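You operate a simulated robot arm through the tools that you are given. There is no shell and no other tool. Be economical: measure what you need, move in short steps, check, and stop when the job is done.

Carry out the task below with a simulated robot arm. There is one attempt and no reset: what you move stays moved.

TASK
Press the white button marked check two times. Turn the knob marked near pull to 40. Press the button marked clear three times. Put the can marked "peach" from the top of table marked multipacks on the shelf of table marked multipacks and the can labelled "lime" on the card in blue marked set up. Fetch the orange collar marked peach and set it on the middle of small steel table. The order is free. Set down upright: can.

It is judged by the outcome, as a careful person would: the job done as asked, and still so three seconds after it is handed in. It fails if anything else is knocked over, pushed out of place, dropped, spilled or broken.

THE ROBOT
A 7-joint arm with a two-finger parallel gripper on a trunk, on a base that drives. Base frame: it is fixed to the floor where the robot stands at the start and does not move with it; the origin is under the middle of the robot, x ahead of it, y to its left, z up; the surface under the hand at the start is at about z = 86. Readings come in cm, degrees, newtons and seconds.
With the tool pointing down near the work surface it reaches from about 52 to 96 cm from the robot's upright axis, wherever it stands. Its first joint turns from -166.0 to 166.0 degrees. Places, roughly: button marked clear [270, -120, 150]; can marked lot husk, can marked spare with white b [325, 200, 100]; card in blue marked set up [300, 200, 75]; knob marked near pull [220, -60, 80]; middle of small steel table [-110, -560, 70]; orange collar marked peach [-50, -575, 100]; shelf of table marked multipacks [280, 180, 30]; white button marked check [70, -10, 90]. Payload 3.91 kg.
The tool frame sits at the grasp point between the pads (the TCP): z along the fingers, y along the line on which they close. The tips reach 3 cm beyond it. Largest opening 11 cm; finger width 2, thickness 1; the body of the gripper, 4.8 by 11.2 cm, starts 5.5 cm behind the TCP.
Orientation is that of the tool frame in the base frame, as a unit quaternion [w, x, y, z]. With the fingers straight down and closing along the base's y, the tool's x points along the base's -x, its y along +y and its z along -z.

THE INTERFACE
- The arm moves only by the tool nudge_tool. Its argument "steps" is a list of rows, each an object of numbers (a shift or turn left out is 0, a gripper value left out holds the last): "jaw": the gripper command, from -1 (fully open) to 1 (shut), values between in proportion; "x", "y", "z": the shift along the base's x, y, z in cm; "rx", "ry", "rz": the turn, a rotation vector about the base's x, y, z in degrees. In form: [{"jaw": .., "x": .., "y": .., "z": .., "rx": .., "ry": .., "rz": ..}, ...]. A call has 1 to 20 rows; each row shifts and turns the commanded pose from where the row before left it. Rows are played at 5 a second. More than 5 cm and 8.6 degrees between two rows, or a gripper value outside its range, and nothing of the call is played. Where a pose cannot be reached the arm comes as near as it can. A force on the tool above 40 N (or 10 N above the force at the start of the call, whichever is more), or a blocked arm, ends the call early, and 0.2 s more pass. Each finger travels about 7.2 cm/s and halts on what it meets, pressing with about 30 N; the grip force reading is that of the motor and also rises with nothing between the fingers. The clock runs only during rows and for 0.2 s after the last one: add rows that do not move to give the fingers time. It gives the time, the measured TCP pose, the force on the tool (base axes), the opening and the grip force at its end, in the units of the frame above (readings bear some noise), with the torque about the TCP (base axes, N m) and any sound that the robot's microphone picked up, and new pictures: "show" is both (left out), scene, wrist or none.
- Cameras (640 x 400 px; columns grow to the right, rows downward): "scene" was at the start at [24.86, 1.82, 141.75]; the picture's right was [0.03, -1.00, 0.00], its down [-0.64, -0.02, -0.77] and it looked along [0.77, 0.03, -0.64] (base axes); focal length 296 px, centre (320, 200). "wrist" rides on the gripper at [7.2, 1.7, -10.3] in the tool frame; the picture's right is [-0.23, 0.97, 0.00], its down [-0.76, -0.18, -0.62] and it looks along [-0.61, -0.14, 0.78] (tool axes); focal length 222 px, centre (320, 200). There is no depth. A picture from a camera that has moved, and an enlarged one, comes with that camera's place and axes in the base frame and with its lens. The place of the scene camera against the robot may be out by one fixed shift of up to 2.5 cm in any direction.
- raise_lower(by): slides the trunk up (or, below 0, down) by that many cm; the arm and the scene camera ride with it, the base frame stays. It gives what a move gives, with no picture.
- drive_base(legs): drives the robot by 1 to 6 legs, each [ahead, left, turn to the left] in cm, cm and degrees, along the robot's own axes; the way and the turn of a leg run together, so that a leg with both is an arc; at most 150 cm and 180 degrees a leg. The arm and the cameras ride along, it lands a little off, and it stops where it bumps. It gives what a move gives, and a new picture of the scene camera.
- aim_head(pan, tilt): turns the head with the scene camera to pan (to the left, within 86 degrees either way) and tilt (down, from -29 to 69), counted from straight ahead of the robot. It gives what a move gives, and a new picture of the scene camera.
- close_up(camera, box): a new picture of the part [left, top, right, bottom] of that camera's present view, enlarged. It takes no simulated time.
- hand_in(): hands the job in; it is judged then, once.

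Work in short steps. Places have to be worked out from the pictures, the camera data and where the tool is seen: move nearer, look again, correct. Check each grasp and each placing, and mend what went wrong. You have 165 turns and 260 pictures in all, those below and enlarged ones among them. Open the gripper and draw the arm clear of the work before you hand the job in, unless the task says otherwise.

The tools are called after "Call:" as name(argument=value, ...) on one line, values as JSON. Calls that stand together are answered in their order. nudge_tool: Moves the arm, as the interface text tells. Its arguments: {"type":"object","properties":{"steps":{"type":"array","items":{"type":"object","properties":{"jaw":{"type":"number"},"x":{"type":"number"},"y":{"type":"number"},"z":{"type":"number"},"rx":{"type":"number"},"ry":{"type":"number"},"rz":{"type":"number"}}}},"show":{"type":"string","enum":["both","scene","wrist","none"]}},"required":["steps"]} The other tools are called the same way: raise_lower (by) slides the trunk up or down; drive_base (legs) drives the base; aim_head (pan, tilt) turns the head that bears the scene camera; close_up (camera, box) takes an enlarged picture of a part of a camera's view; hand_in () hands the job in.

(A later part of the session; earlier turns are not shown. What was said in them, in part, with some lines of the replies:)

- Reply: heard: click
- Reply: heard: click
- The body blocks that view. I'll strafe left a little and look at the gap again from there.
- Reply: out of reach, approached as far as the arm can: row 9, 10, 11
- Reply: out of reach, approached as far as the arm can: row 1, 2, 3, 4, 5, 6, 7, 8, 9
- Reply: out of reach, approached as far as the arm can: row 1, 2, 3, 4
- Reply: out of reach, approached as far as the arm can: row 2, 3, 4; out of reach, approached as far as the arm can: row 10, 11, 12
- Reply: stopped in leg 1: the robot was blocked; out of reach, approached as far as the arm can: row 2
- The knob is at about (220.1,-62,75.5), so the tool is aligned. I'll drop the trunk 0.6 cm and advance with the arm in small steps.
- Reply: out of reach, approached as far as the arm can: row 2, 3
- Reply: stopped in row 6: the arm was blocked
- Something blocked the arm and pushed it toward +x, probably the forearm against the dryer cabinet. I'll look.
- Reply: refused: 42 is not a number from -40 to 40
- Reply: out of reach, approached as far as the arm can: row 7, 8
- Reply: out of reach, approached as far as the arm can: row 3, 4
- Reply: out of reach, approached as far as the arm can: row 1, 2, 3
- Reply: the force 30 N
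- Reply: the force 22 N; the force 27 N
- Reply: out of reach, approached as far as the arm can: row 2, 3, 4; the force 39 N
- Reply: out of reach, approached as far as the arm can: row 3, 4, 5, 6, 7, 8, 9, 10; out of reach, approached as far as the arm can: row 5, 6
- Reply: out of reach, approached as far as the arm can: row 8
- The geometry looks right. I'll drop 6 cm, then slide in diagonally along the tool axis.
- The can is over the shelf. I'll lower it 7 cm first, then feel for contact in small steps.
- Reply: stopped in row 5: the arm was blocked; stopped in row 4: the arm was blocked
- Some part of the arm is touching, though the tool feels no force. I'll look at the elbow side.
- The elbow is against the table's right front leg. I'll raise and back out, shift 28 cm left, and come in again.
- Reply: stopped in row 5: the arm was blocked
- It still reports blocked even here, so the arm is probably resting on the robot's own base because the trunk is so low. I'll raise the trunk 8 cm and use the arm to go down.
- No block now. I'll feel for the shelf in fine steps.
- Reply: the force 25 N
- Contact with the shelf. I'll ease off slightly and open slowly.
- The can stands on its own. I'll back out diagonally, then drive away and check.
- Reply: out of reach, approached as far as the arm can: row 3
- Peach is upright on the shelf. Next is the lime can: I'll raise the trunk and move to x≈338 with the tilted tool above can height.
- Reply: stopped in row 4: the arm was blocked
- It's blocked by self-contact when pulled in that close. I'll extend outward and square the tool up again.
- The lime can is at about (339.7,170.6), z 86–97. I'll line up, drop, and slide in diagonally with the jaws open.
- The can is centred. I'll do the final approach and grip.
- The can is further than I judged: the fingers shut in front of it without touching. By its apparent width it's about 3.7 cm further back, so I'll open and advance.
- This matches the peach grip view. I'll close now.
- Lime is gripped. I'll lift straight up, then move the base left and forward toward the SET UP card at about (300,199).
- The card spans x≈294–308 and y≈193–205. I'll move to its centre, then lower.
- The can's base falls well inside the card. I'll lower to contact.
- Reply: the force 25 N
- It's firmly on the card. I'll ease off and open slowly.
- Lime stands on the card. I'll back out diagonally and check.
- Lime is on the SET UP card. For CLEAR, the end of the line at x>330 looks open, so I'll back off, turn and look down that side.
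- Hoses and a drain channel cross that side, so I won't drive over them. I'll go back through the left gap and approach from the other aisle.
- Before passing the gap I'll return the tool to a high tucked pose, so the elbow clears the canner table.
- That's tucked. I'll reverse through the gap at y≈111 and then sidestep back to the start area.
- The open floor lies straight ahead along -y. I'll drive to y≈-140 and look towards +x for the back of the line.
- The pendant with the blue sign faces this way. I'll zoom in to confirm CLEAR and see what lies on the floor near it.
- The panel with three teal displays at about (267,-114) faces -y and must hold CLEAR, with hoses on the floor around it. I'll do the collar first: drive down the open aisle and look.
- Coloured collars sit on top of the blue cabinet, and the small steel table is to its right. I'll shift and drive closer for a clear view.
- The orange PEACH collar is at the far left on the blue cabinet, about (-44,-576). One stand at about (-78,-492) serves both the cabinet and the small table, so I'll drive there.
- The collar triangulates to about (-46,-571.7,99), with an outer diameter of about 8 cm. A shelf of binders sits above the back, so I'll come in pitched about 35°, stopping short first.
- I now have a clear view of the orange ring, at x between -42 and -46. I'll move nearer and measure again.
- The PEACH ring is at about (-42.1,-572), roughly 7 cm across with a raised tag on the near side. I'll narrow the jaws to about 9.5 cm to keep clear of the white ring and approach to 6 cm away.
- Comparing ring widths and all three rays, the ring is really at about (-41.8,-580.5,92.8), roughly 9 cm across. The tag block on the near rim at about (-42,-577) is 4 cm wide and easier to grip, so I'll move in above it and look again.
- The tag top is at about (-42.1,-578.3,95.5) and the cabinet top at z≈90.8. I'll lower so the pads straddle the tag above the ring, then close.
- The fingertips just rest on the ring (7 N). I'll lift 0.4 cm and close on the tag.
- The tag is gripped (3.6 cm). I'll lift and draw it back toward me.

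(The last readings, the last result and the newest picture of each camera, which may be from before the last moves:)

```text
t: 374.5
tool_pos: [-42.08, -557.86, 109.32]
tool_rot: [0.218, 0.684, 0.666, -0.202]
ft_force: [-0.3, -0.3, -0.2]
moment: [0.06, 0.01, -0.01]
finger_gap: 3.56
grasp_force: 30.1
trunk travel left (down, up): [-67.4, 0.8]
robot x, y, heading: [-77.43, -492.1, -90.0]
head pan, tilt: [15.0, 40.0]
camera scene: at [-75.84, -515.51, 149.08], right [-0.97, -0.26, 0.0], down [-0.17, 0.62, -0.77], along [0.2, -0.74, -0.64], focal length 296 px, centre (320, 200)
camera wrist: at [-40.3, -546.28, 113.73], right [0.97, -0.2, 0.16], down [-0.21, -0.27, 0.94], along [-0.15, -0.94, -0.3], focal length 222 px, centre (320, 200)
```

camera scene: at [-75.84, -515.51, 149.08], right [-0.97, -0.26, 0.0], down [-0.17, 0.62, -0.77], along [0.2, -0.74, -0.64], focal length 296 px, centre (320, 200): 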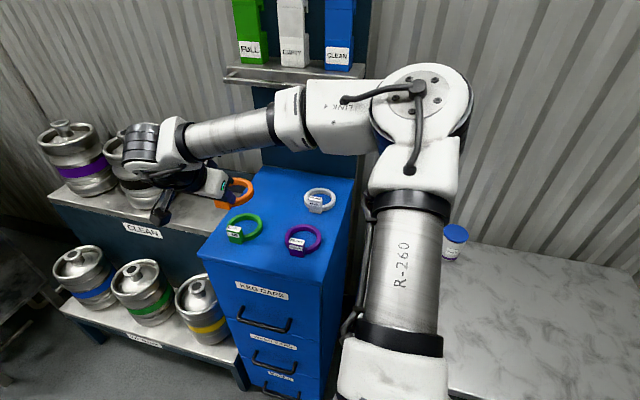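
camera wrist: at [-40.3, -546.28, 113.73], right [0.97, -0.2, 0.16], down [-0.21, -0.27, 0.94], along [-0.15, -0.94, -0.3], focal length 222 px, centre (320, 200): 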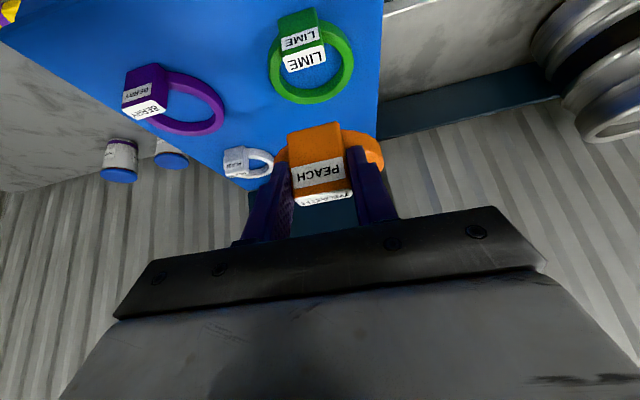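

I have the collar. The small table spans roughly x -154 to -73 and y -549 to -597, so its middle is about (-113,-572). I'll carry the collar across to the right.

Call:
nudge_tool(steps=[{"x": -3}, {"x": -4.7}, {"x": -4.7}, {"x": -4.7}, {"x": -4.7}, {"x": -4.7}, {"x": -4.7}, {"x": -4.7}, {"x": -4.7}, {"x": -4.7}, {"x": -4.7}, {"x": -4.7}, {"x": -4.7}, {"x": -4.7}, {"x": -4.7}, {"x": -2.5}, {}])

```text
t: 378.1
tool_pos: [-113.28, -557.91, 109.34]
tool_rot: [0.216, 0.686, 0.664, -0.203]
ft_force: [-0.1, 1.1, -1.0]
moment: [0.02, 0.04, -0.03]
finger_gap: 3.55
grasp_force: 29.6
trunk travel left (down, up): [-67.4, 0.8]
robot x, y, heading: [-77.39, -491.95, -89.6]
head pan, tilt: [15.0, 40.0]
camera scene: at [-75.79, -515.4, 149.11], right [-0.97, -0.26, 0.0], down [-0.17, 0.62, -0.77], along [0.2, -0.74, -0.64], focal length 296 px, centre (320, 200)
camera wrist: at [-111.36, -546.21, 113.8], right [0.97, -0.21, 0.16], down [-0.21, -0.27, 0.94], along [-0.16, -0.94, -0.3], focal length 222 px, centre (320, 200)
```

scene: 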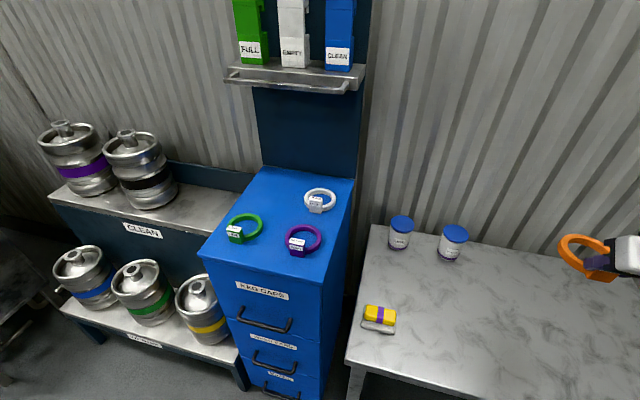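
wrist: 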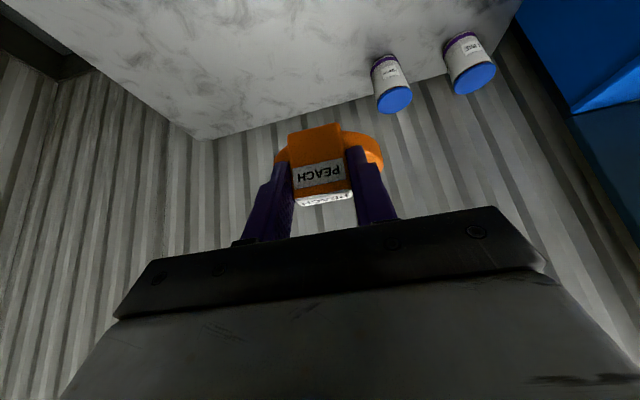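

The far corner in the wrist view confirms the table middle at about (-113,-573) and z≈70. Before lowering, I'll check what the elbow side is near.

Call:
aim_head(pan=-50, tilt=35)

```text
t: 379.5
tool_pos: [-113.28, -557.89, 109.36]
tool_rot: [0.216, 0.687, 0.664, -0.203]
ft_force: [0.9, 0.6, -1.3]
moment: [0.04, 0.03, -0.01]
finger_gap: 3.53
grasp_force: 29.6
trunk travel left (down, up): [-67.4, 0.8]
robot x, y, heading: [-77.28, -491.81, -89.8]
head pan, tilt: [-50.0, 35.0]
camera scene: at [-84.79, -512.94, 149.84], right [-0.64, 0.76, 0.0], down [0.44, 0.37, -0.82], along [-0.63, -0.53, -0.57], focal length 296 px, centre (320, 200)
```

scene: 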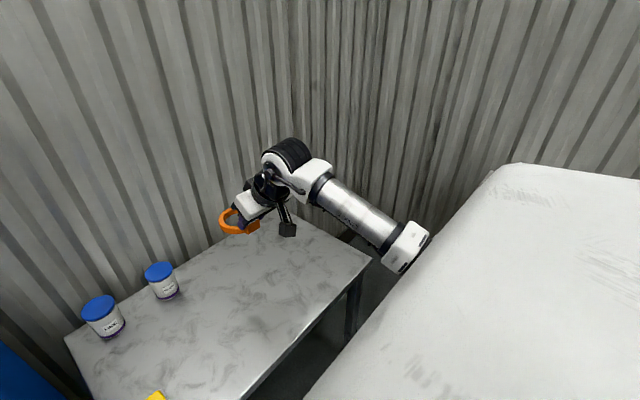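

The table is clear there. I'll extend to the middle and lower with the arm alone.

Call:
nudge_tool(steps=[{"y": -3}, {"y": -3}, {"y": -3}, {"y": -2.6}, {"z": -4}, {"z": -4}, {"z": -4}, {"z": -4}, {"z": -4}, {}])

```text
t: 381.7
tool_pos: [-113.53, -564.62, 89.12]
tool_rot: [0.218, 0.683, 0.667, -0.202]
ft_force: [-0.2, -0.2, -1.0]
moment: [0.03, 0.02, -0.02]
finger_gap: 3.56
grasp_force: 30.1
out of reach, approached as far as the arm can: row 1, 4
trunk travel left (down, up): [-67.4, 0.8]
robot x, y, heading: [-77.6, -491.56, -89.7]
head pan, tilt: [-50.0, 35.0]
camera scene: at [-84.79, -512.92, 149.85], right [-0.64, 0.76, 0.0], down [0.44, 0.37, -0.82], along [-0.63, -0.53, -0.57], focal length 296 px, centre (320, 200)
camera wrist: at [-111.6, -553.04, 93.61], right [0.97, -0.2, 0.16], down [-0.21, -0.27, 0.94], along [-0.15, -0.94, -0.3], focal length 222 px, centre (320, 200)
```

scene: 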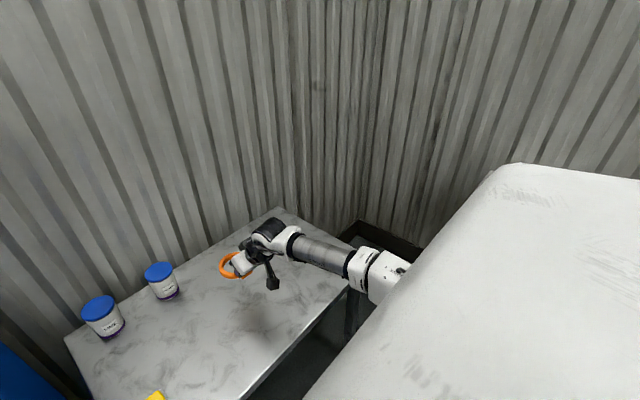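
wrist: 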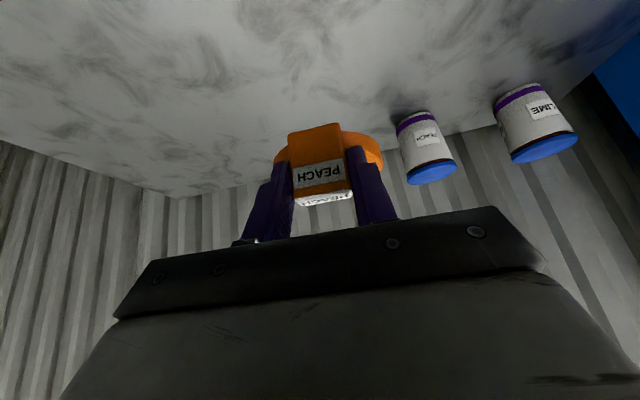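

I'm about 5 cm short in y. I'll continue forward and lower towards the table.

Call:
nudge_tool(steps=[{"y": -2.5, "z": -2}, {"y": -2.4, "z": -2}, {"z": -2}, {"z": -2}, {}])

```text
t: 382.9
tool_pos: [-113.38, -569.52, 81.26]
tool_rot: [0.218, 0.684, 0.666, -0.203]
ft_force: [-0.5, 0.6, -1.3]
moment: [0.02, -0.01, -0.03]
finger_gap: 3.56
grasp_force: 29.7
trunk travel left (down, up): [-67.4, 0.8]
robot x, y, heading: [-77.28, -491.36, -89.7]
head pan, tilt: [-50.0, 35.0]
camera scene: at [-84.8, -512.95, 149.84], right [-0.64, 0.76, 0.0], down [0.44, 0.37, -0.82], along [-0.63, -0.53, -0.57], focal length 296 px, centre (320, 200)
camera wrist: at [-111.56, -557.92, 85.62], right [0.97, -0.21, 0.15], down [-0.21, -0.27, 0.94], along [-0.15, -0.94, -0.3], focal length 222 px, centre (320, 200)
```

scene: 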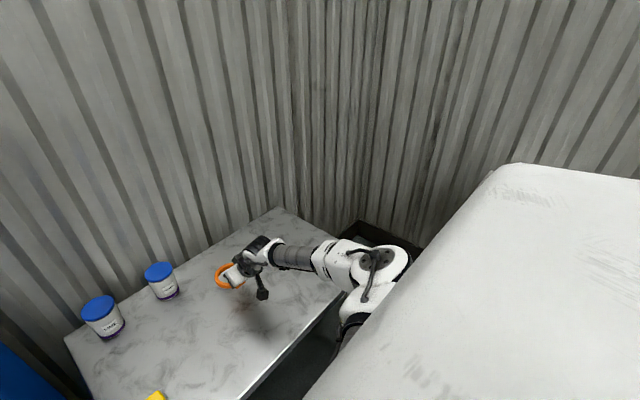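
wrist: 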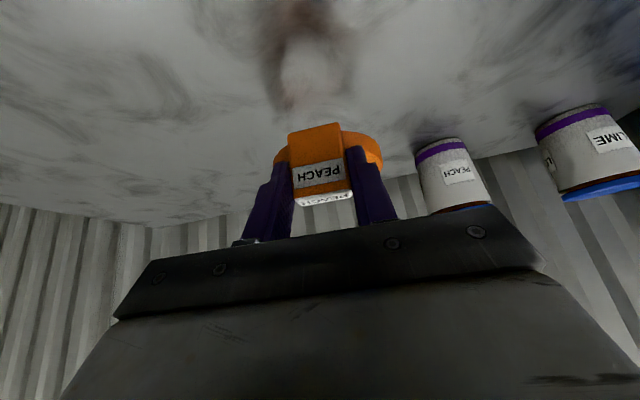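

The table's centre works out to about (-113.5,-571), and the ring centre is now about (-113,-573). I'll correct by +1.7 in y and lower to contact.

Call:
nudge_tool(steps=[{"y": 1.7, "z": -1.5}, {"z": -1.5}, {"z": -0.8}, {"z": -0.6}, {"z": -0.5}, {}], show="none")

Call:
nudge_tool(steps=[{"z": -0.4}, {"z": -0.4}, {"z": -0.4}, {}], show="wrist")

```text
t: 384.3
tool_pos: [-113.45, -567.95, 76.55]
tool_rot: [0.219, 0.683, 0.666, -0.205]
ft_force: [0.0, -0.4, 8.9]
moment: [-0.31, 0.4, 0.04]
finger_gap: 3.53
grasp_force: 29.9
trunk travel left (down, up): [-67.4, 0.8]
robot x, y, heading: [-77.56, -492.0, -89.9]
head pan, tilt: [-50.0, 35.0]
```

```text
t: 384.9
tool_pos: [-113.52, -568.29, 76.4]
tool_rot: [0.222, 0.682, 0.664, -0.21]
ft_force: [-0.4, -1.5, 16.8]
moment: [-0.13, 0.3, 0.01]
finger_gap: 3.55
grasp_force: 30.6
trunk travel left (down, up): [-67.4, 0.8]
robot x, y, heading: [-77.38, -491.82, -89.7]
head pan, tilt: [-50.0, 35.0]
stopped in row 3: the force on the tool passed its limit at 43 N (the readings are from after the stop); the commanded pose is now the measured one
camera wrist: at [-111.71, -556.6, 80.63], right [0.97, -0.2, 0.15], down [-0.2, -0.25, 0.95], along [-0.15, -0.95, -0.29], focal length 222 px, centre (320, 200)
```

wrist: 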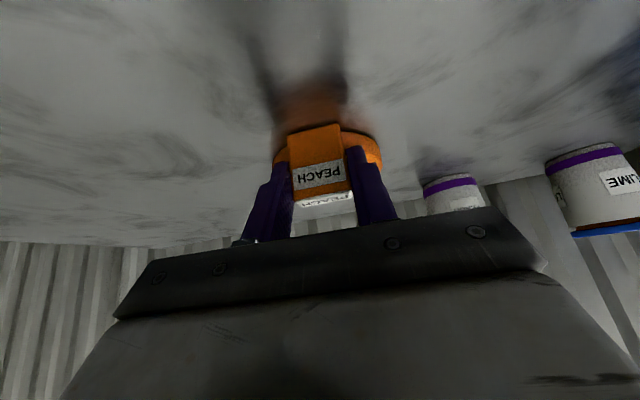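

The collar is on the table. I'll release it gently and back out along the tool axis.

Call:
nudge_tool(steps=[{"z": 0.1}, {"jaw": 0.3}, {"jaw": 0.1}, {"jaw": -0.3}, {"jaw": -0.5}, {}, {"y": 1.1, "z": 1.6}, {"y": 2, "z": 3}, {"y": 2, "z": 3}, {"y": 2, "z": 4}, {}])

```text
t: 387.3
tool_pos: [-113.54, -560.99, 87.67]
tool_rot: [0.219, 0.684, 0.665, -0.206]
ft_force: [0.4, -0.6, -0.4]
moment: [0.02, -0.01, 0.03]
finger_gap: 8.24
grasp_force: 0.0
trunk travel left (down, up): [-67.4, 0.8]
robot x, y, heading: [-77.26, -491.77, -89.8]
head pan, tilt: [-50.0, 35.0]
camera scene: at [-84.79, -512.97, 149.83], right [-0.64, 0.76, 0.0], down [0.44, 0.37, -0.82], along [-0.63, -0.53, -0.57], focal length 296 px, centre (320, 200)
camera wrist: at [-111.62, -549.32, 91.98], right [0.97, -0.2, 0.16], down [-0.21, -0.26, 0.94], along [-0.15, -0.94, -0.3], focal length 222 px, centre (320, 200)
```

scene: 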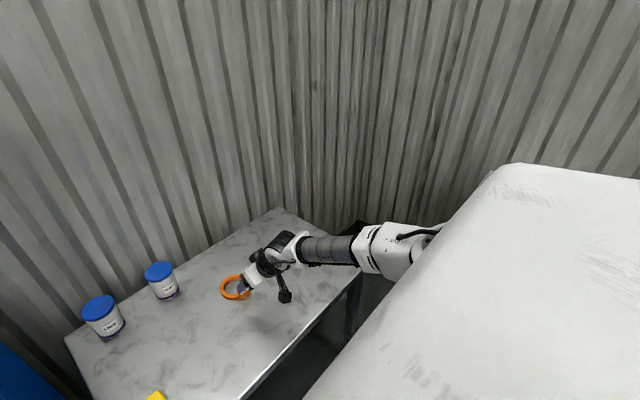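
wrist: 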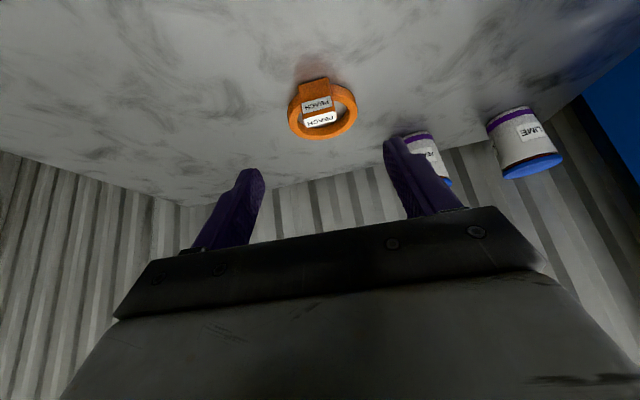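

The collar lies flat in the middle of the small table. I'll raise the arm, return it to the tucked pose and back away.

Call:
nudge_tool(steps=[{"z": 4}, {"z": 4}, {"z": 4}, {"z": 4}, {"z": 4}, {"x": 4, "y": 1, "rx": 7}, {"x": 4, "y": 1, "rx": 7}, {"x": 4, "y": 1, "rx": 7}, {"x": 4, "y": 1, "rx": 7}, {"x": 4, "y": 1, "rx": 7}, {"x": 4, "y": 1}, {"x": 4, "y": 1}, {"x": 4, "y": 1}, {"x": 3, "y": 1}, {"z": 4}, {"z": 4}, {"z": 4, "jaw": 1}, {}], show="none")

Call:
drive_base(legs=[[-40, 0, 0]])

```text
t: 391.1
tool_pos: [-78.69, -551.8, 114.78]
tool_rot: [0.004, 0.717, 0.697, 0.004]
ft_force: [-0.3, -0.2, -0.1]
moment: [0.01, 0.03, 0.0]
finger_gap: 0.0
grasp_force: 0.0
out of reach, approached as far as the arm can: row 4, 5
trunk travel left (down, up): [-67.4, 0.8]
robot x, y, heading: [-77.42, -491.88, -89.8]
head pan, tilt: [-50.0, 35.0]
```

```text
t: 393.6
tool_pos: [-78.82, -512.03, 114.79]
tool_rot: [0.004, 0.718, 0.696, 0.003]
ft_force: [-0.4, 0.8, 0.0]
moment: [0.04, -0.01, 0.01]
finger_gap: 0.02
grasp_force: 29.5
trunk travel left (down, up): [-67.4, 0.8]
robot x, y, heading: [-77.53, -452.1, -90.1]
head pan, tilt: [-50.0, 35.0]
camera scene: at [-84.86, -473.09, 149.86], right [-0.64, 0.76, 0.0], down [0.44, 0.37, -0.82], along [-0.63, -0.53, -0.57], focal length 296 px, centre (320, 200)
```

scene: 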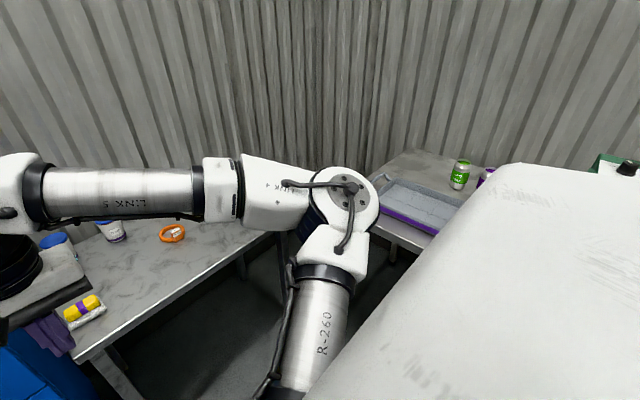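

Now CLEAR. I'll turn to face +x in the south aisle and survey the way to the back of the line.

Call:
drive_base(legs=[[-5, 0, 0], [0, 0, 90]])

Call:
aim_head(pan=25, tilt=20)

```text
t: 398.5
tool_pos: [-17.5, -447.94, 114.79]
tool_rot: [0.002, 0.013, 1.0, 0.005]
ft_force: [0.3, 0.0, -0.3]
moment: [-0.03, 0.03, 0.02]
finger_gap: 0.0
grasp_force: 30.4
trunk travel left (down, up): [-67.4, 0.8]
robot x, y, heading: [-77.9, -446.86, 0.4]
head pan, tilt: [-50.0, 35.0]
camera scene: at [-55.47, -452.05, 149.85], right [-0.76, -0.65, 0.0], down [-0.37, 0.44, -0.82], along [0.53, -0.62, -0.57], focal length 296 px, centre (320, 200)
```

scene: 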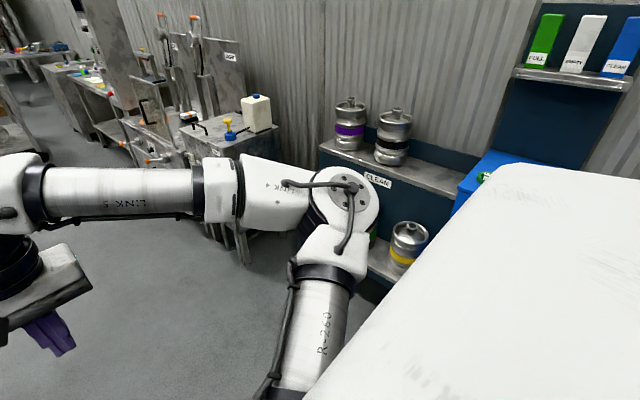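

```text
t: 399.9
tool_pos: [-17.51, -447.99, 114.76]
tool_rot: [0.0, 0.013, 1.0, 0.005]
ft_force: [-0.4, -0.3, -0.2]
moment: [-0.02, 0.0, -0.02]
finger_gap: 0.0
grasp_force: 30.3
trunk travel left (down, up): [-67.4, 0.8]
robot x, y, heading: [-77.65, -447.21, 0.5]
head pan, tilt: [25.0, 20.0]
camera scene: at [-52.77, -441.37, 152.23], right [0.43, -0.9, 0.0], down [-0.31, -0.15, -0.94], along [0.85, 0.4, -0.34], focal length 296 px, centre (320, 200)
```

scene: 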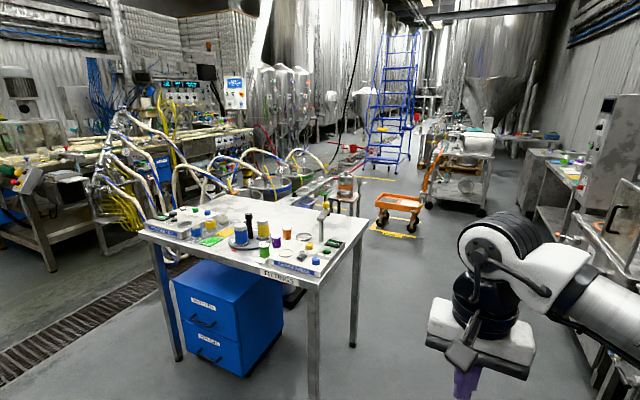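

I can see the display panel in the distance. I'll drive forward along the aisle to x≈110 and look again.

Call:
drive_base(legs=[[110, 2, 0], [75, 0, 0]])

Call:
aim_head(pan=45, tilt=20)

```text
t: 409.3
tool_pos: [168.45, -443.71, 114.71]
tool_rot: [0.0, 0.008, 1.0, 0.005]
ft_force: [0.6, 0.4, 0.0]
moment: [-0.04, -0.02, 0.03]
finger_gap: 0.0
grasp_force: 29.9
trunk travel left (down, up): [-67.4, 0.8]
robot x, y, heading: [108.43, -442.99, 0.9]
head pan, tilt: [25.0, 20.0]
camera scene: at [133.1, -437.2, 152.22], right [0.44, -0.9, 0.0], down [-0.31, -0.15, -0.94], along [0.85, 0.41, -0.34], focal length 296 px, centre (320, 200)
```

scene: 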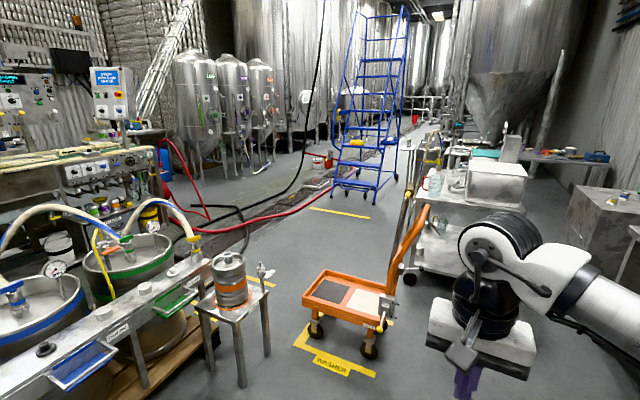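

```text
t: 410.1
tool_pos: [168.35, -443.62, 114.77]
tool_rot: [0.001, 0.009, 1.0, 0.004]
ft_force: [-0.7, 0.0, -0.3]
moment: [-0.01, 0.03, -0.02]
finger_gap: 0.0
grasp_force: 29.9
trunk travel left (down, up): [-67.4, 0.8]
robot x, y, heading: [108.45, -442.63, 0.9]
head pan, tilt: [45.0, 20.0]
camera scene: at [131.17, -434.59, 152.23], right [0.72, -0.7, 0.0], down [-0.24, -0.25, -0.94], along [0.66, 0.67, -0.34], focal length 296 px, centre (320, 200)
```

scene: 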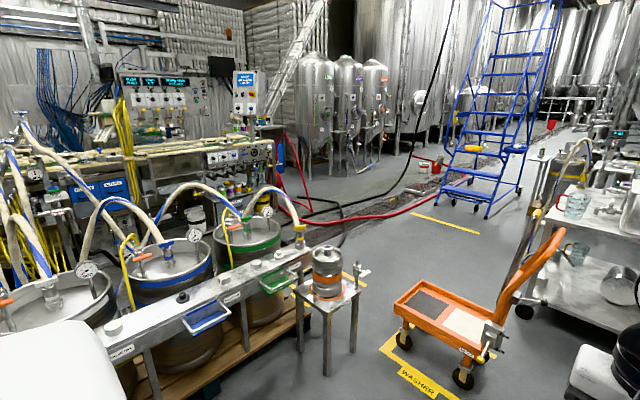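

The front of the filler is visible now. I'll zoom in on the panel to find CLEAR.

Call:
close_up(camera="scene", box=[100, 60, 270, 200])

```text
2.86 times, centred on (185, 130) of scene
camera zoom: at [131.17, -434.59, 152.23], right [0.72, -0.7, 0.0], down [-0.24, -0.25, -0.94], along [0.66, 0.67, -0.34], focal length 847 px, centre (706, 400)
```

zoom: 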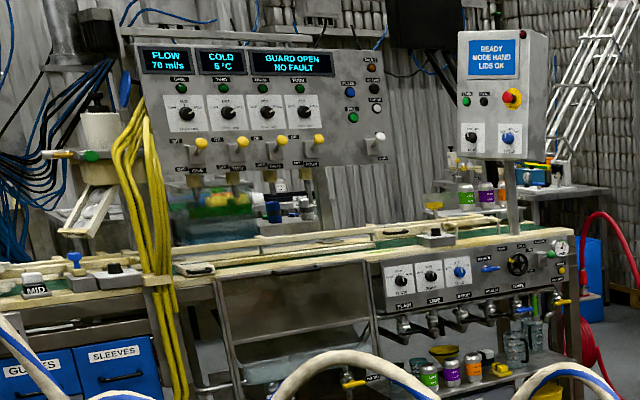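

The buttons at the panel's right end look like candidates. I'll zoom in further.

Call:
close_up(camera="scene", box=[183, 73, 238, 118])

Call:
close_up(camera="scene", box=[180, 130, 380, 270])

```text
8.89 times, centred on (210, 96) of scene
camera zoom: at [131.17, -434.59, 152.23], right [0.72, -0.7, 0.0], down [-0.24, -0.25, -0.94], along [0.66, 0.67, -0.34], focal length 2635 px, centre (1293, 1129)
```

zoom: 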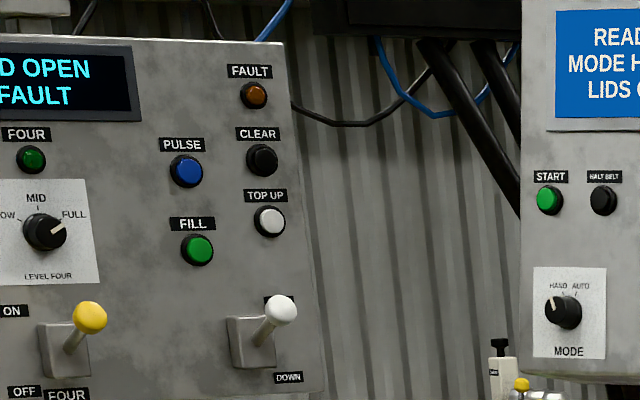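

```text
2.86 times, centred on (280, 200) of scene
camera zoom: at [131.17, -434.59, 152.23], right [0.72, -0.7, 0.0], down [-0.24, -0.25, -0.94], along [0.66, 0.67, -0.34], focal length 847 px, centre (434, 200)
```

zoom: 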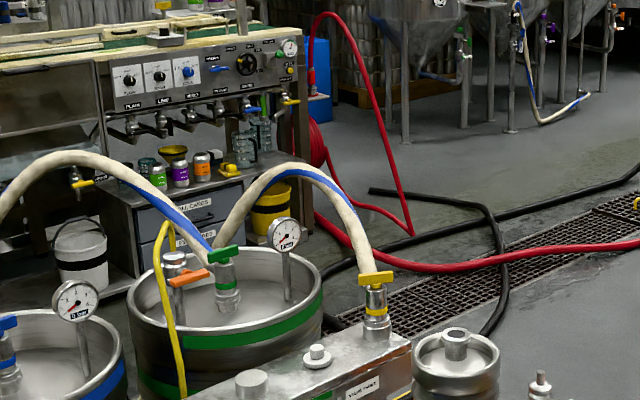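

CLEAR is the black button at about (274,-117,154). Trolley, keg stand and cart block the south side, so the only approach is round the x-end of the line, where there are only hoses on the floor. I'll tuck the arm and drive back round.

Call:
nudge_tool(steps=[{"x": -4, "z": 3}, {"x": -4, "z": 3}, {"z": 3}, {}], show="none")

Call:
drive_base(legs=[[-148, 2, -0.9], [-15, 0, 0], [0, 150, 0], [0, 150, 0], [0, 140, 0]])

```text
t: 411.1
tool_pos: [160.44, -443.71, 123.77]
tool_rot: [0.0, 0.009, 1.0, 0.005]
ft_force: [1.0, 0.4, -0.5]
moment: [0.0, 0.0, -0.02]
finger_gap: 0.0
grasp_force: 30.2
trunk travel left (down, up): [-67.4, 0.8]
robot x, y, heading: [108.59, -443.06, 0.5]
head pan, tilt: [45.0, 20.0]
```

```text
t: 452.9
tool_pos: [1.82, -2.14, 123.7]
tool_rot: [0.001, 0.022, 1.0, 0.005]
ft_force: [0.2, -0.5, -1.2]
moment: [-0.01, 0.01, -0.01]
finger_gap: 0.0
grasp_force: 29.8
trunk travel left (down, up): [-67.4, 0.8]
robot x, y, heading: [-50.1, -0.43, -0.2]
head pan, tilt: [45.0, 20.0]
camera scene: at [-27.33, 7.67, 152.23], right [0.7, -0.72, 0.0], down [-0.24, -0.24, -0.94], along [0.67, 0.66, -0.34], focal length 296 px, centre (320, 200)
```

scene: 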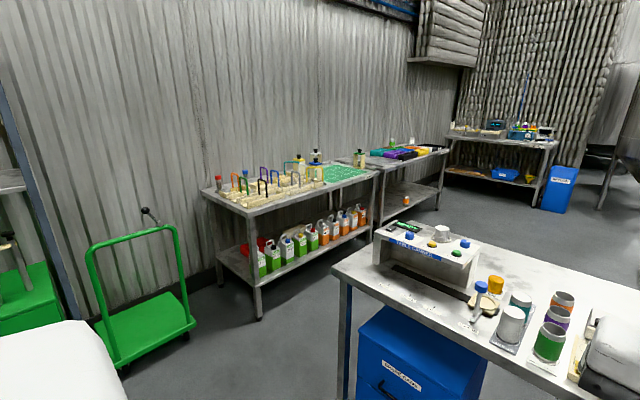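

I'm back at the start area. I'll go through the gap again and on to the far end of the line.

Call:
drive_base(legs=[[0, 111.5, 0.2], [60, 0, 0], [150, 0, 0], [100, -5, 0], [0, -45, 0], [110, 0, 0]])

```text
t: 485.4
tool_pos: [422.13, 65.19, 123.7]
tool_rot: [0.001, 0.005, 1.0, 0.005]
ft_force: [-0.1, 0.1, -0.6]
moment: [-0.03, -0.04, 0.02]
finger_gap: 0.0
grasp_force: 29.7
trunk travel left (down, up): [-67.4, 0.8]
robot x, y, heading: [370.17, 65.62, 1.1]
head pan, tilt: [45.0, 20.0]
camera scene: at [392.83, 73.96, 152.23], right [0.72, -0.69, 0.0], down [-0.24, -0.25, -0.94], along [0.65, 0.68, -0.34], focal length 296 px, centre (320, 200)
```

scene: 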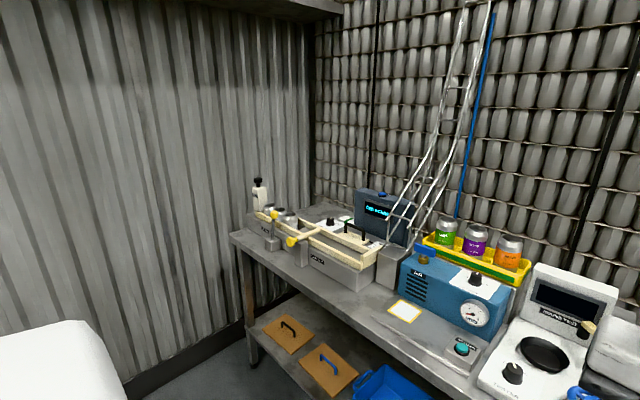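

Now I'll turn to face -y and look at the passage with the hoses.

Call:
drive_base(legs=[[10, 0, -91]])

Call:
aim_head(pan=8, tilt=32)

```text
t: 489.8
tool_pos: [374.78, 7.16, 123.71]
tool_rot: [0.004, 0.72, 0.694, 0.003]
ft_force: [-1.0, 0.4, -0.2]
moment: [0.01, 0.03, -0.01]
finger_gap: 0.0
grasp_force: 30.4
trunk travel left (down, up): [-67.4, 0.8]
robot x, y, heading: [376.03, 58.83, -89.9]
head pan, tilt: [45.0, 20.0]
camera scene: at [382.17, 37.03, 152.23], right [-0.71, -0.7, 0.0], down [-0.24, 0.24, -0.94], along [0.66, -0.67, -0.34], focal length 296 px, centre (320, 200)
```

scene: 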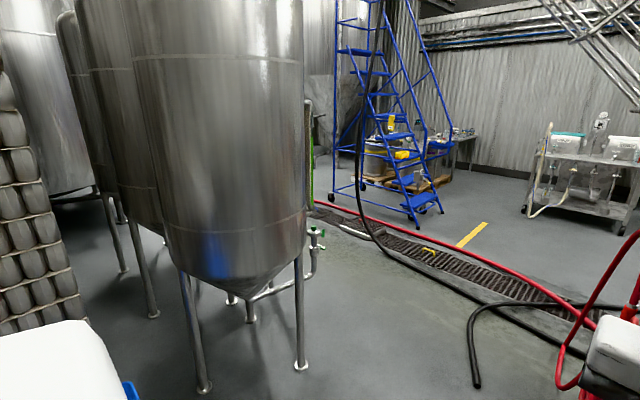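

```text
t: 490.9
tool_pos: [374.82, 6.99, 123.72]
tool_rot: [0.004, 0.72, 0.694, 0.003]
ft_force: [-0.2, 1.3, -0.4]
moment: [0.02, -0.02, -0.01]
finger_gap: 0.02
grasp_force: 30.8
trunk travel left (down, up): [-67.4, 0.8]
robot x, y, heading: [376.76, 58.91, -90.3]
head pan, tilt: [8.0, 32.0]
camera scene: at [376.84, 34.77, 150.31], right [-0.99, -0.14, 0.0], down [-0.07, 0.52, -0.85], along [0.12, -0.84, -0.53], focal length 296 px, centre (320, 200)
```

scene: 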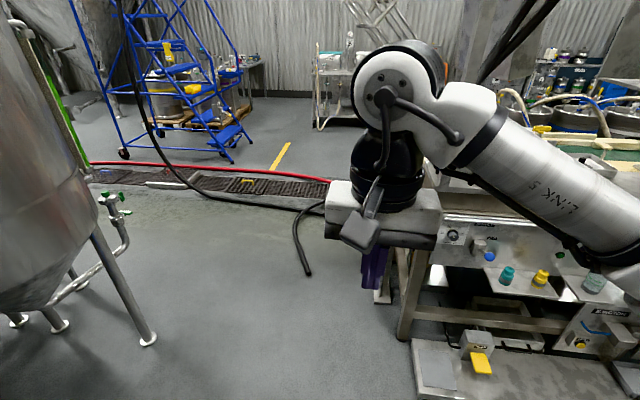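

The hoses run east–west at about y -190 to -250. The elbow must clear the end post at (347,-74), so I'll shift to x≈415 and drive south slowly, stopping if anything blocks.

Call:
drive_base(legs=[[0, 38, 0.3], [130, 0, 0], [60, 0, 0]])

```text
t: 503.6
tool_pos: [414.58, -185.06, 123.65]
tool_rot: [0.004, 0.715, 0.699, 0.003]
ft_force: [-0.9, 0.5, -0.3]
moment: [0.01, -0.01, 0.0]
finger_gap: 0.01
grasp_force: 30.3
trunk travel left (down, up): [-67.4, 0.8]
robot x, y, heading: [415.61, -132.75, -89.5]
head pan, tilt: [8.0, 32.0]
camera scene: at [416.28, -157.24, 150.3], right [-0.99, -0.15, 0.0], down [-0.08, 0.52, -0.85], along [0.13, -0.84, -0.53], focal length 296 px, centre (320, 200)
```

scene: 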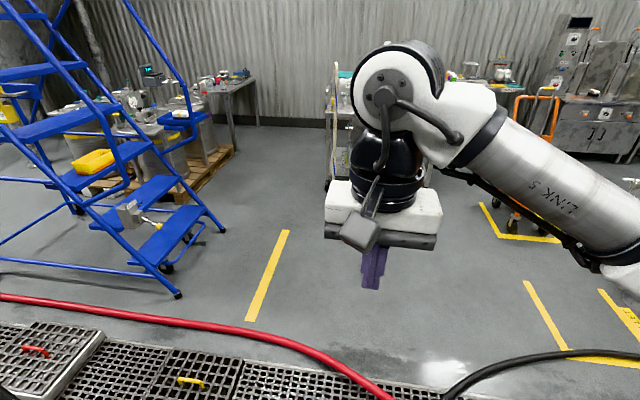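

The base passed over the hose freely. I'll go on to y≈-215 and turn left to face +y, away from the pendant.

Call:
drive_base(legs=[[82, 0, 0], [0, 0, 179.5], [0, 85, 0]])

```text
t: 522.1
tool_pos: [331.83, -163.9, 123.78]
tool_rot: [-0.004, -0.697, 0.717, 0.005]
ft_force: [-0.9, 0.9, -0.1]
moment: [-0.03, 0.01, 0.02]
finger_gap: 0.0
grasp_force: 29.8
trunk travel left (down, up): [-67.4, 0.8]
robot x, y, heading: [330.46, -215.94, 90.2]
head pan, tilt: [8.0, 32.0]
camera scene: at [328.62, -188.58, 150.31], right [0.99, 0.14, 0.0], down [0.08, -0.52, -0.85], along [-0.12, 0.84, -0.53], focal length 296 px, centre (320, 200)
```

scene: 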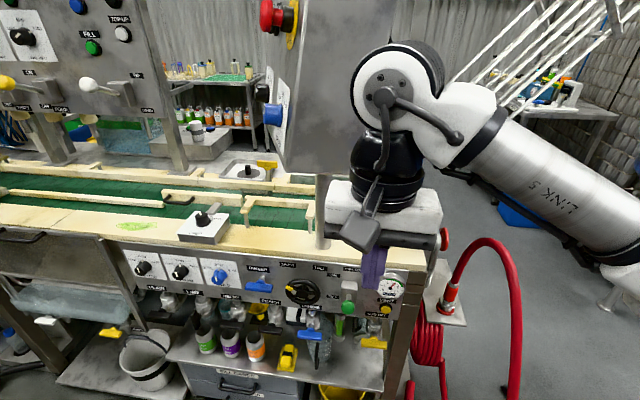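

I'm very close to the pendant with the hand. I'll pull the tool in, back up 6 cm, and then sidestep left to x≈258.

Call:
nudge_tool(steps=[{"y": -4, "z": 1}, {}], show="none")

Call:
drive_base(legs=[[-7, 0, 0], [0, 70, 0]])

Call:
aim_head(pan=-3, tilt=12)

```text
t: 522.7
tool_pos: [331.64, -167.73, 124.58]
tool_rot: [-0.004, -0.698, 0.717, 0.003]
ft_force: [0.2, -0.6, 0.0]
moment: [-0.04, -0.01, 0.0]
finger_gap: 0.01
grasp_force: 30.1
trunk travel left (down, up): [-67.4, 0.8]
robot x, y, heading: [330.88, -215.87, 90.4]
head pan, tilt: [8.0, 32.0]
```

```text
t: 529.2
tool_pos: [261.97, -175.27, 124.71]
tool_rot: [-0.003, -0.698, 0.716, 0.004]
ft_force: [0.0, 0.3, 0.8]
moment: [0.02, 0.01, -0.01]
finger_gap: 0.0
grasp_force: 30.4
trunk travel left (down, up): [-67.4, 0.8]
robot x, y, heading: [261.22, -223.66, 90.6]
head pan, tilt: [8.0, 32.0]
camera scene: at [259.0, -196.01, 150.31], right [0.99, 0.15, 0.0], down [0.08, -0.52, -0.85], along [-0.12, 0.84, -0.53], focal length 296 px, centre (320, 200)
```

scene: 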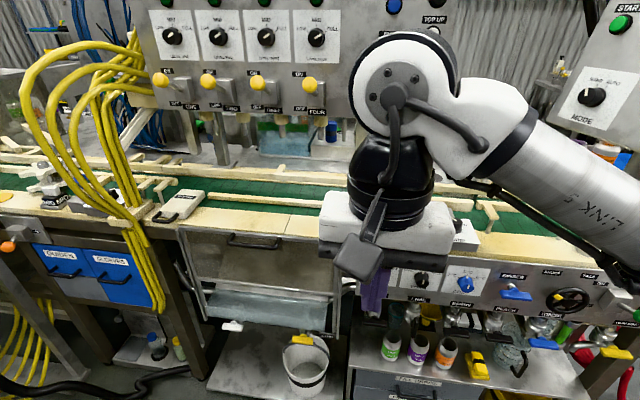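

```text
t: 530.0
tool_pos: [262.06, -175.32, 124.78]
tool_rot: [-0.003, -0.699, 0.715, 0.004]
ft_force: [0.5, 0.3, 0.4]
moment: [-0.03, 0.03, 0.0]
finger_gap: 0.0
grasp_force: 30.0
trunk travel left (down, up): [-67.4, 0.8]
robot x, y, heading: [261.28, -223.32, 90.7]
head pan, tilt: [-3.0, 12.0]
camera scene: at [260.74, -195.55, 153.53], right [1.0, -0.04, 0.0], down [-0.01, -0.21, -0.98], along [0.04, 0.98, -0.21], focal length 296 px, centre (320, 200)
```

scene: 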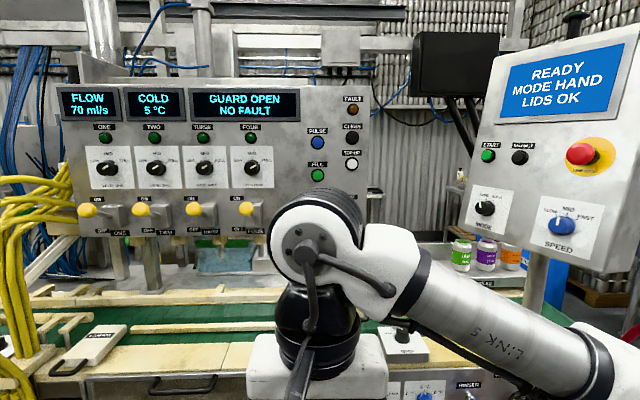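

CLEAR is in plain view, at about (271.4,-122.7,150–153). I'll swing the closed fingers up to point at the panel, staying about 20 cm short.

Call:
nudge_tool(steps=[{"rx": 8.2, "y": 2.3, "z": 2.4}, {"rx": 8.2, "y": 2.3, "z": 2.4}, {"rx": 8.2, "y": 2.3, "z": 2.4}, {"rx": 8.2, "y": 2.3, "z": 2.4}, {"rx": 8.2, "y": 2.3, "z": 2.4}, {"rx": 8.2, "y": 2.3, "z": 2.4}, {"rx": 8.2, "y": 2.3, "z": 2.4}, {"rx": 8.2, "y": 2.3, "z": 2.4}, {"rx": 8.2, "y": 2.3, "z": 2.4}, {"rx": 8.2, "y": 2.3, "z": 2.4}, {"rx": 8, "y": 2, "z": 2}, {}], show="wrist")

```text
t: 532.6
tool_pos: [262.09, -150.36, 150.73]
tool_rot: [0.492, -0.495, 0.503, 0.51]
ft_force: [0.2, 0.5, -0.7]
moment: [0.01, -0.01, 0.02]
finger_gap: 0.0
grasp_force: 30.0
trunk travel left (down, up): [-67.4, 0.8]
robot x, y, heading: [261.28, -223.43, 90.6]
head pan, tilt: [-3.0, 12.0]
camera wrist: at [260.32, -160.75, 143.49], right [-0.97, -0.01, 0.25], down [0.2, -0.62, 0.76], along [0.15, 0.78, 0.61], focal length 222 px, centre (320, 200)
```

wrist: 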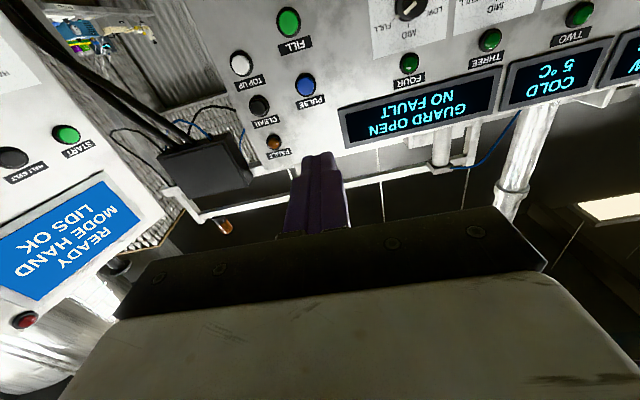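

CLEAR refines to about (272.1,-122.7,151.5). I'll line up, advance to about 6 cm from it and look again.

Call:
nudge_tool(steps=[{"x": 4, "z": 0.4}, {"x": 4, "z": 0.3}, {"x": 2}, {"y": 4}, {"y": 4}, {"y": 4}, {"y": 4}, {"y": 2}, {}], show="wrist")

```text
t: 534.6
tool_pos: [272.05, -132.24, 151.48]
tool_rot: [0.492, -0.497, 0.502, 0.508]
ft_force: [0.5, 0.0, 0.1]
moment: [0.01, 0.0, 0.02]
finger_gap: 0.0
grasp_force: 29.8
trunk travel left (down, up): [-67.4, 0.8]
robot x, y, heading: [261.13, -223.75, 90.7]
head pan, tilt: [-3.0, 12.0]
camera wrist: at [270.34, -142.87, 144.15], right [-0.97, -0.01, 0.25], down [0.2, -0.62, 0.76], along [0.15, 0.78, 0.6], focal length 222 px, centre (320, 200)
```

wrist: 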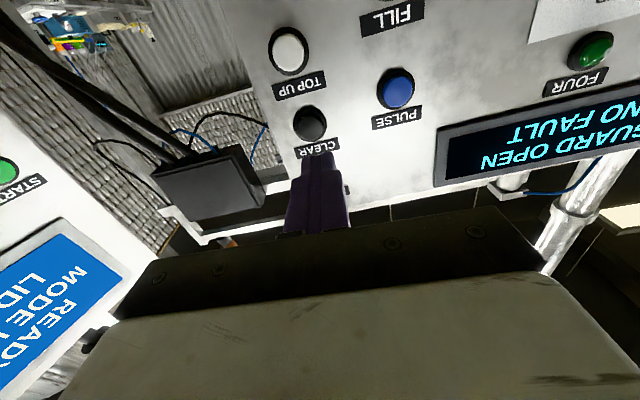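

Two views give CLEAR at (273.2,-118.5,152.3). I'll correct by +1.1 and +0.8 and approach until just short of it.

Call:
nudge_tool(steps=[{"x": 0.6, "z": 0.4, "y": 2}, {"x": 0.5, "z": 0.4, "y": 2}, {"y": 2}, {"y": 1.5}, {}], show="wrist")

```text
t: 535.8
tool_pos: [273.18, -124.75, 152.19]
tool_rot: [0.491, -0.497, 0.503, 0.51]
ft_force: [-0.4, -0.4, -0.9]
moment: [0.01, 0.0, 0.03]
finger_gap: 0.0
grasp_force: 29.9
trunk travel left (down, up): [-67.4, 0.8]
robot x, y, heading: [260.97, -223.7, 90.5]
head pan, tilt: [-3.0, 12.0]
camera wrist: at [271.45, -135.24, 144.92], right [-0.97, -0.01, 0.25], down [0.2, -0.62, 0.76], along [0.15, 0.78, 0.6], focal length 222 px, centre (320, 200)
```

wrist: 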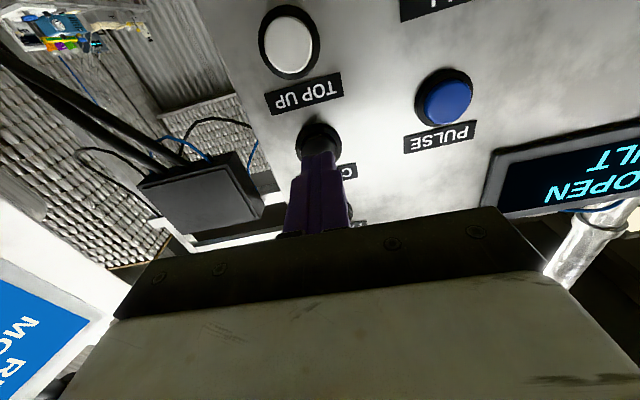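

The tip is right in front of the button. I'll press in small steps.

Call:
nudge_tool(steps=[{"y": 0.8, "z": -0.2}, {"y": 0.6}, {"y": 0.5}, {"y": 0.4}, {"y": 0.3}, {"y": 0.3}], show="none")

```text
t: 537.2
tool_pos: [273.02, -122.24, 152.13]
tool_rot: [0.492, -0.496, 0.503, 0.509]
ft_force: [-2.0, -26.8, -13.4]
moment: [-0.4, 0.0, 0.09]
finger_gap: 0.04
grasp_force: 30.0
trunk travel left (down, up): [-67.4, 0.8]
robot x, y, heading: [261.44, -223.63, 90.5]
head pan, tilt: [-3.0, 12.0]
heard: click
```

That's click one. I'll release fully and press again, counting the clicks.

Call:
nudge_tool(steps=[{"y": -0.8}, {"y": -1.2}, {}, {}], show="none")

Call:
nudge_tool(steps=[{"y": 0.8}, {"y": 0.5}, {"y": 0.4}, {"y": 0.3}], show="none")

Call:
nudge_tool(steps=[{"y": -0.8}, {"y": -1.2}, {}, {}], show="none")

```text
t: 538.2
tool_pos: [273.13, -123.99, 152.01]
tool_rot: [0.491, -0.496, 0.503, 0.509]
ft_force: [-0.1, -0.1, -0.1]
moment: [0.01, -0.01, 0.03]
finger_gap: 0.01
grasp_force: 29.7
trunk travel left (down, up): [-67.4, 0.8]
robot x, y, heading: [261.46, -223.52, 90.8]
head pan, tilt: [-3.0, 12.0]
```

```text
t: 539.2
tool_pos: [273.17, -122.19, 152.1]
tool_rot: [0.492, -0.496, 0.503, 0.508]
ft_force: [-2.1, -28.1, -15.6]
moment: [-0.45, 0.02, 0.04]
finger_gap: 0.0
grasp_force: 29.3
trunk travel left (down, up): [-67.4, 0.8]
robot x, y, heading: [261.37, -223.33, 90.6]
head pan, tilt: [-3.0, 12.0]
heard: click
```

```text
t: 540.2
tool_pos: [273.28, -123.96, 152.11]
tool_rot: [0.492, -0.496, 0.502, 0.509]
ft_force: [0.2, 0.1, -0.2]
moment: [-0.01, 0.02, 0.0]
finger_gap: 0.0
grasp_force: 30.1
trunk travel left (down, up): [-67.4, 0.8]
robot x, y, heading: [261.25, -223.21, 90.5]
head pan, tilt: [-3.0, 12.0]
```

Two clicks so far. Here is the third press.

Call:
nudge_tool(steps=[{"y": 0.8}, {"y": 0.5}, {"y": 0.4}, {"y": 0.3}], show="none")

Call:
nudge_tool(steps=[{"y": -1}, {"y": -3}, {"y": -4}, {"y": -4}, {"y": -4}, {"y": -4}, {"jaw": -1}, {}], show="scene")

```text
t: 541.2
tool_pos: [273.13, -122.2, 152.04]
tool_rot: [0.491, -0.497, 0.503, 0.509]
ft_force: [-2.6, -28.9, -15.5]
moment: [-0.45, -0.02, 0.08]
finger_gap: 0.0
grasp_force: 30.0
trunk travel left (down, up): [-67.4, 0.8]
robot x, y, heading: [261.15, -223.44, 90.6]
head pan, tilt: [-3.0, 12.0]
heard: click
```

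```text
t: 542.7
tool_pos: [263.29, -140.32, 151.42]
tool_rot: [0.444, -0.54, 0.461, 0.547]
ft_force: [0.3, 0.5, -0.1]
moment: [0.01, 0.01, -0.01]
finger_gap: 4.07
grasp_force: 0.1
trunk travel left (down, up): [-67.4, 0.8]
robot x, y, heading: [261.49, -223.55, 90.5]
head pan, tilt: [-3.0, 12.0]
stopped in row 7: the arm was blocked; the commanded pose is now the measured one
camera scene: at [260.81, -195.53, 153.53], right [1.0, -0.04, 0.0], down [-0.01, -0.21, -0.98], along [0.04, 0.98, -0.21], focal length 296 px, centre (320, 200)
```

scene: 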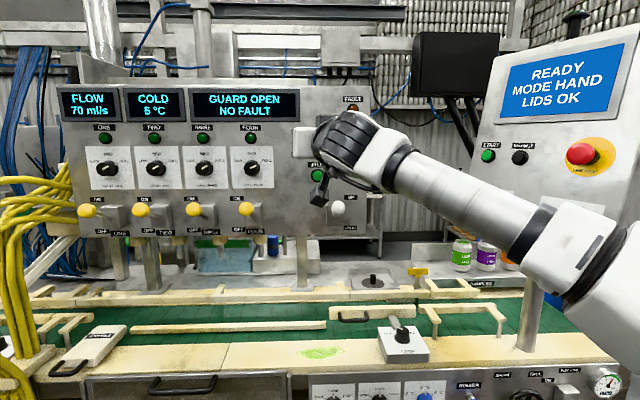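

Three clicks are done. On retracting something blocked the arm, perhaps the elbow near the pendant, so I'll look there before moving further.

Call:
aim_head(pan=-40, tilt=20)

```text
t: 543.7
tool_pos: [263.09, -140.31, 151.43]
tool_rot: [0.446, -0.54, 0.46, 0.546]
ft_force: [-0.8, 0.1, 0.3]
moment: [0.02, -0.01, 0.02]
finger_gap: 11.02
grasp_force: 0.0
trunk travel left (down, up): [-67.4, 0.8]
robot x, y, heading: [261.0, -223.48, 90.3]
head pan, tilt: [-40.0, 20.0]
camera scene: at [266.21, -197.66, 152.23], right [0.77, -0.64, 0.0], down [-0.22, -0.26, -0.94], along [0.6, 0.73, -0.34], focal length 296 px, centre (320, 200)
```

scene: 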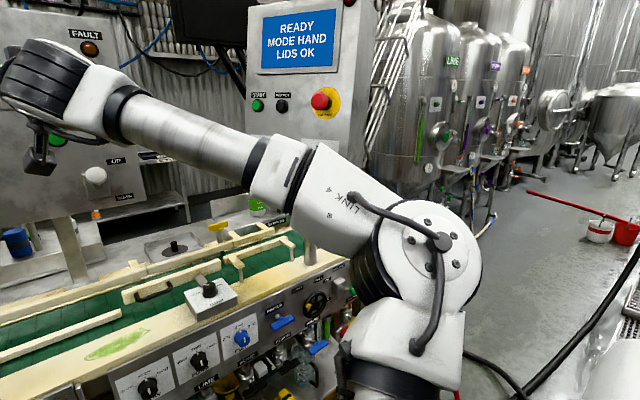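

The forearm is right in front of the pendant's lower knobs. I'll extend forward to draw the elbow off, shift the tool left, then back the base away.

Call:
nudge_tool(steps=[{"y": 3}, {"y": 3}, {"x": -3}, {"x": -3}, {"x": -3}, {"x": -3}, {}], show="none")

Call:
close_up(camera="scene", box=[100, 0, 500, 300])

```text
t: 545.3
tool_pos: [251.44, -134.33, 151.48]
tool_rot: [0.445, -0.539, 0.462, 0.546]
ft_force: [1.0, 0.0, 0.0]
moment: [-0.04, -0.03, 0.0]
finger_gap: 11.01
grasp_force: 0.0
trunk travel left (down, up): [-67.4, 0.8]
robot x, y, heading: [260.96, -223.65, 90.6]
head pan, tilt: [-40.0, 20.0]
```

```text
1.33 times, centred on (300, 150) of scene
camera zoom: at [266.27, -197.68, 152.23], right [0.77, -0.64, 0.0], down [-0.22, -0.26, -0.94], along [0.6, 0.73, -0.34], focal length 395 px, centre (347, 267)
```

zoom: 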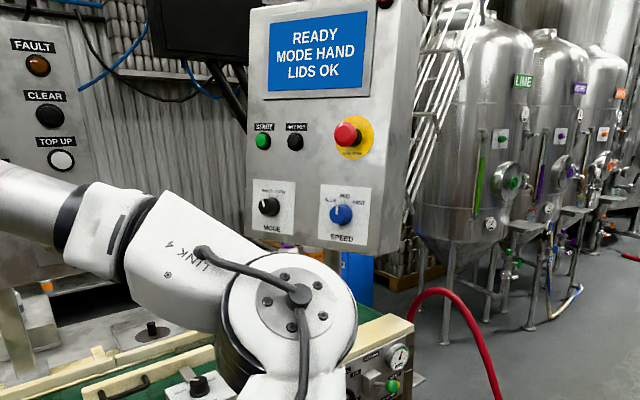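

The pendant's MODE and SPEED knobs and its display are unchanged, and the arm is now free of it. I'll back the base a few cm to leave clear space from the panel and check the view.

Call:
drive_base(legs=[[-5, 0, 0]])

Call:
close_up(camera="scene", box=[240, 110, 420, 200])

```text
t: 546.3
tool_pos: [251.38, -139.55, 151.66]
tool_rot: [0.446, -0.539, 0.46, 0.546]
ft_force: [0.7, -0.5, -0.2]
moment: [-0.05, -0.05, -0.01]
finger_gap: 11.0
grasp_force: 0.0
trunk travel left (down, up): [-67.4, 0.8]
robot x, y, heading: [261.66, -228.34, 90.5]
head pan, tilt: [-40.0, 20.0]
camera scene: at [266.28, -202.8, 152.27], right [0.77, -0.64, 0.0], down [-0.22, -0.26, -0.94], along [0.6, 0.73, -0.34], focal length 296 px, centre (320, 200)
```

scene: 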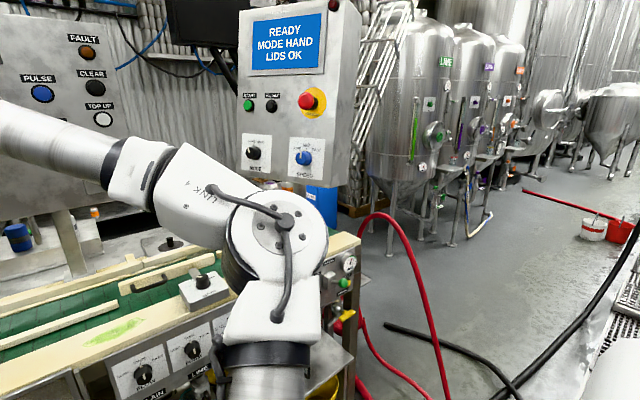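

```text
3.56 times, centred on (330, 155) of scene
camera zoom: at [266.28, -202.8, 152.27], right [0.77, -0.64, 0.0], down [-0.22, -0.26, -0.94], along [0.6, 0.73, -0.34], focal length 1054 px, centre (284, 360)
```

zoom: 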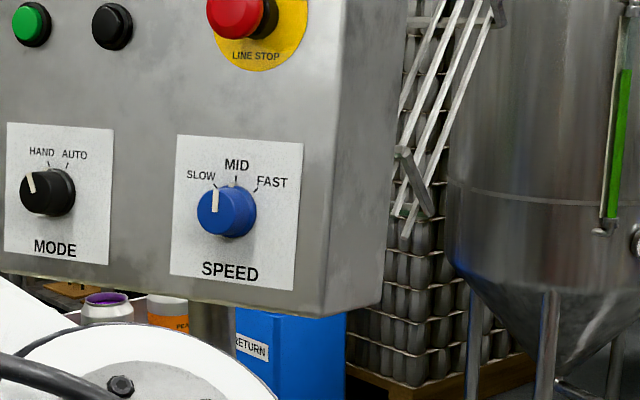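

The pendant knobs read HAND and MID, unchanged. All parts of the task are done: CHECK pressed twice, NEAR PULL at 40, CLEAR pressed three times, both cans placed upright and the collar set down. The gripper is open and clear of the panel, so I'll hand in.

Call:
hand_in()

```text
The job is handed in.
```

The job is handed in, and every item on the list is done:

- **Buttons:** CHECK was pressed twice and CLEAR three times, with a click heard on each press.
- **Knob:** NEAR PULL points at 40, within about 2°.
- **Cans:** "peach" stands upright on the multipacks shelf. "Lime" stands upright on the blue SET UP card.
- **Collar:** the orange peach collar lies flat on the middle of the small steel table.

The arm or base bumped something a few times: the dryer stand, probably a leg of the multipacks table, and the filler's pendant. I saw nothing moved or knocked over, and the pendant knobs still read HAND and MID.
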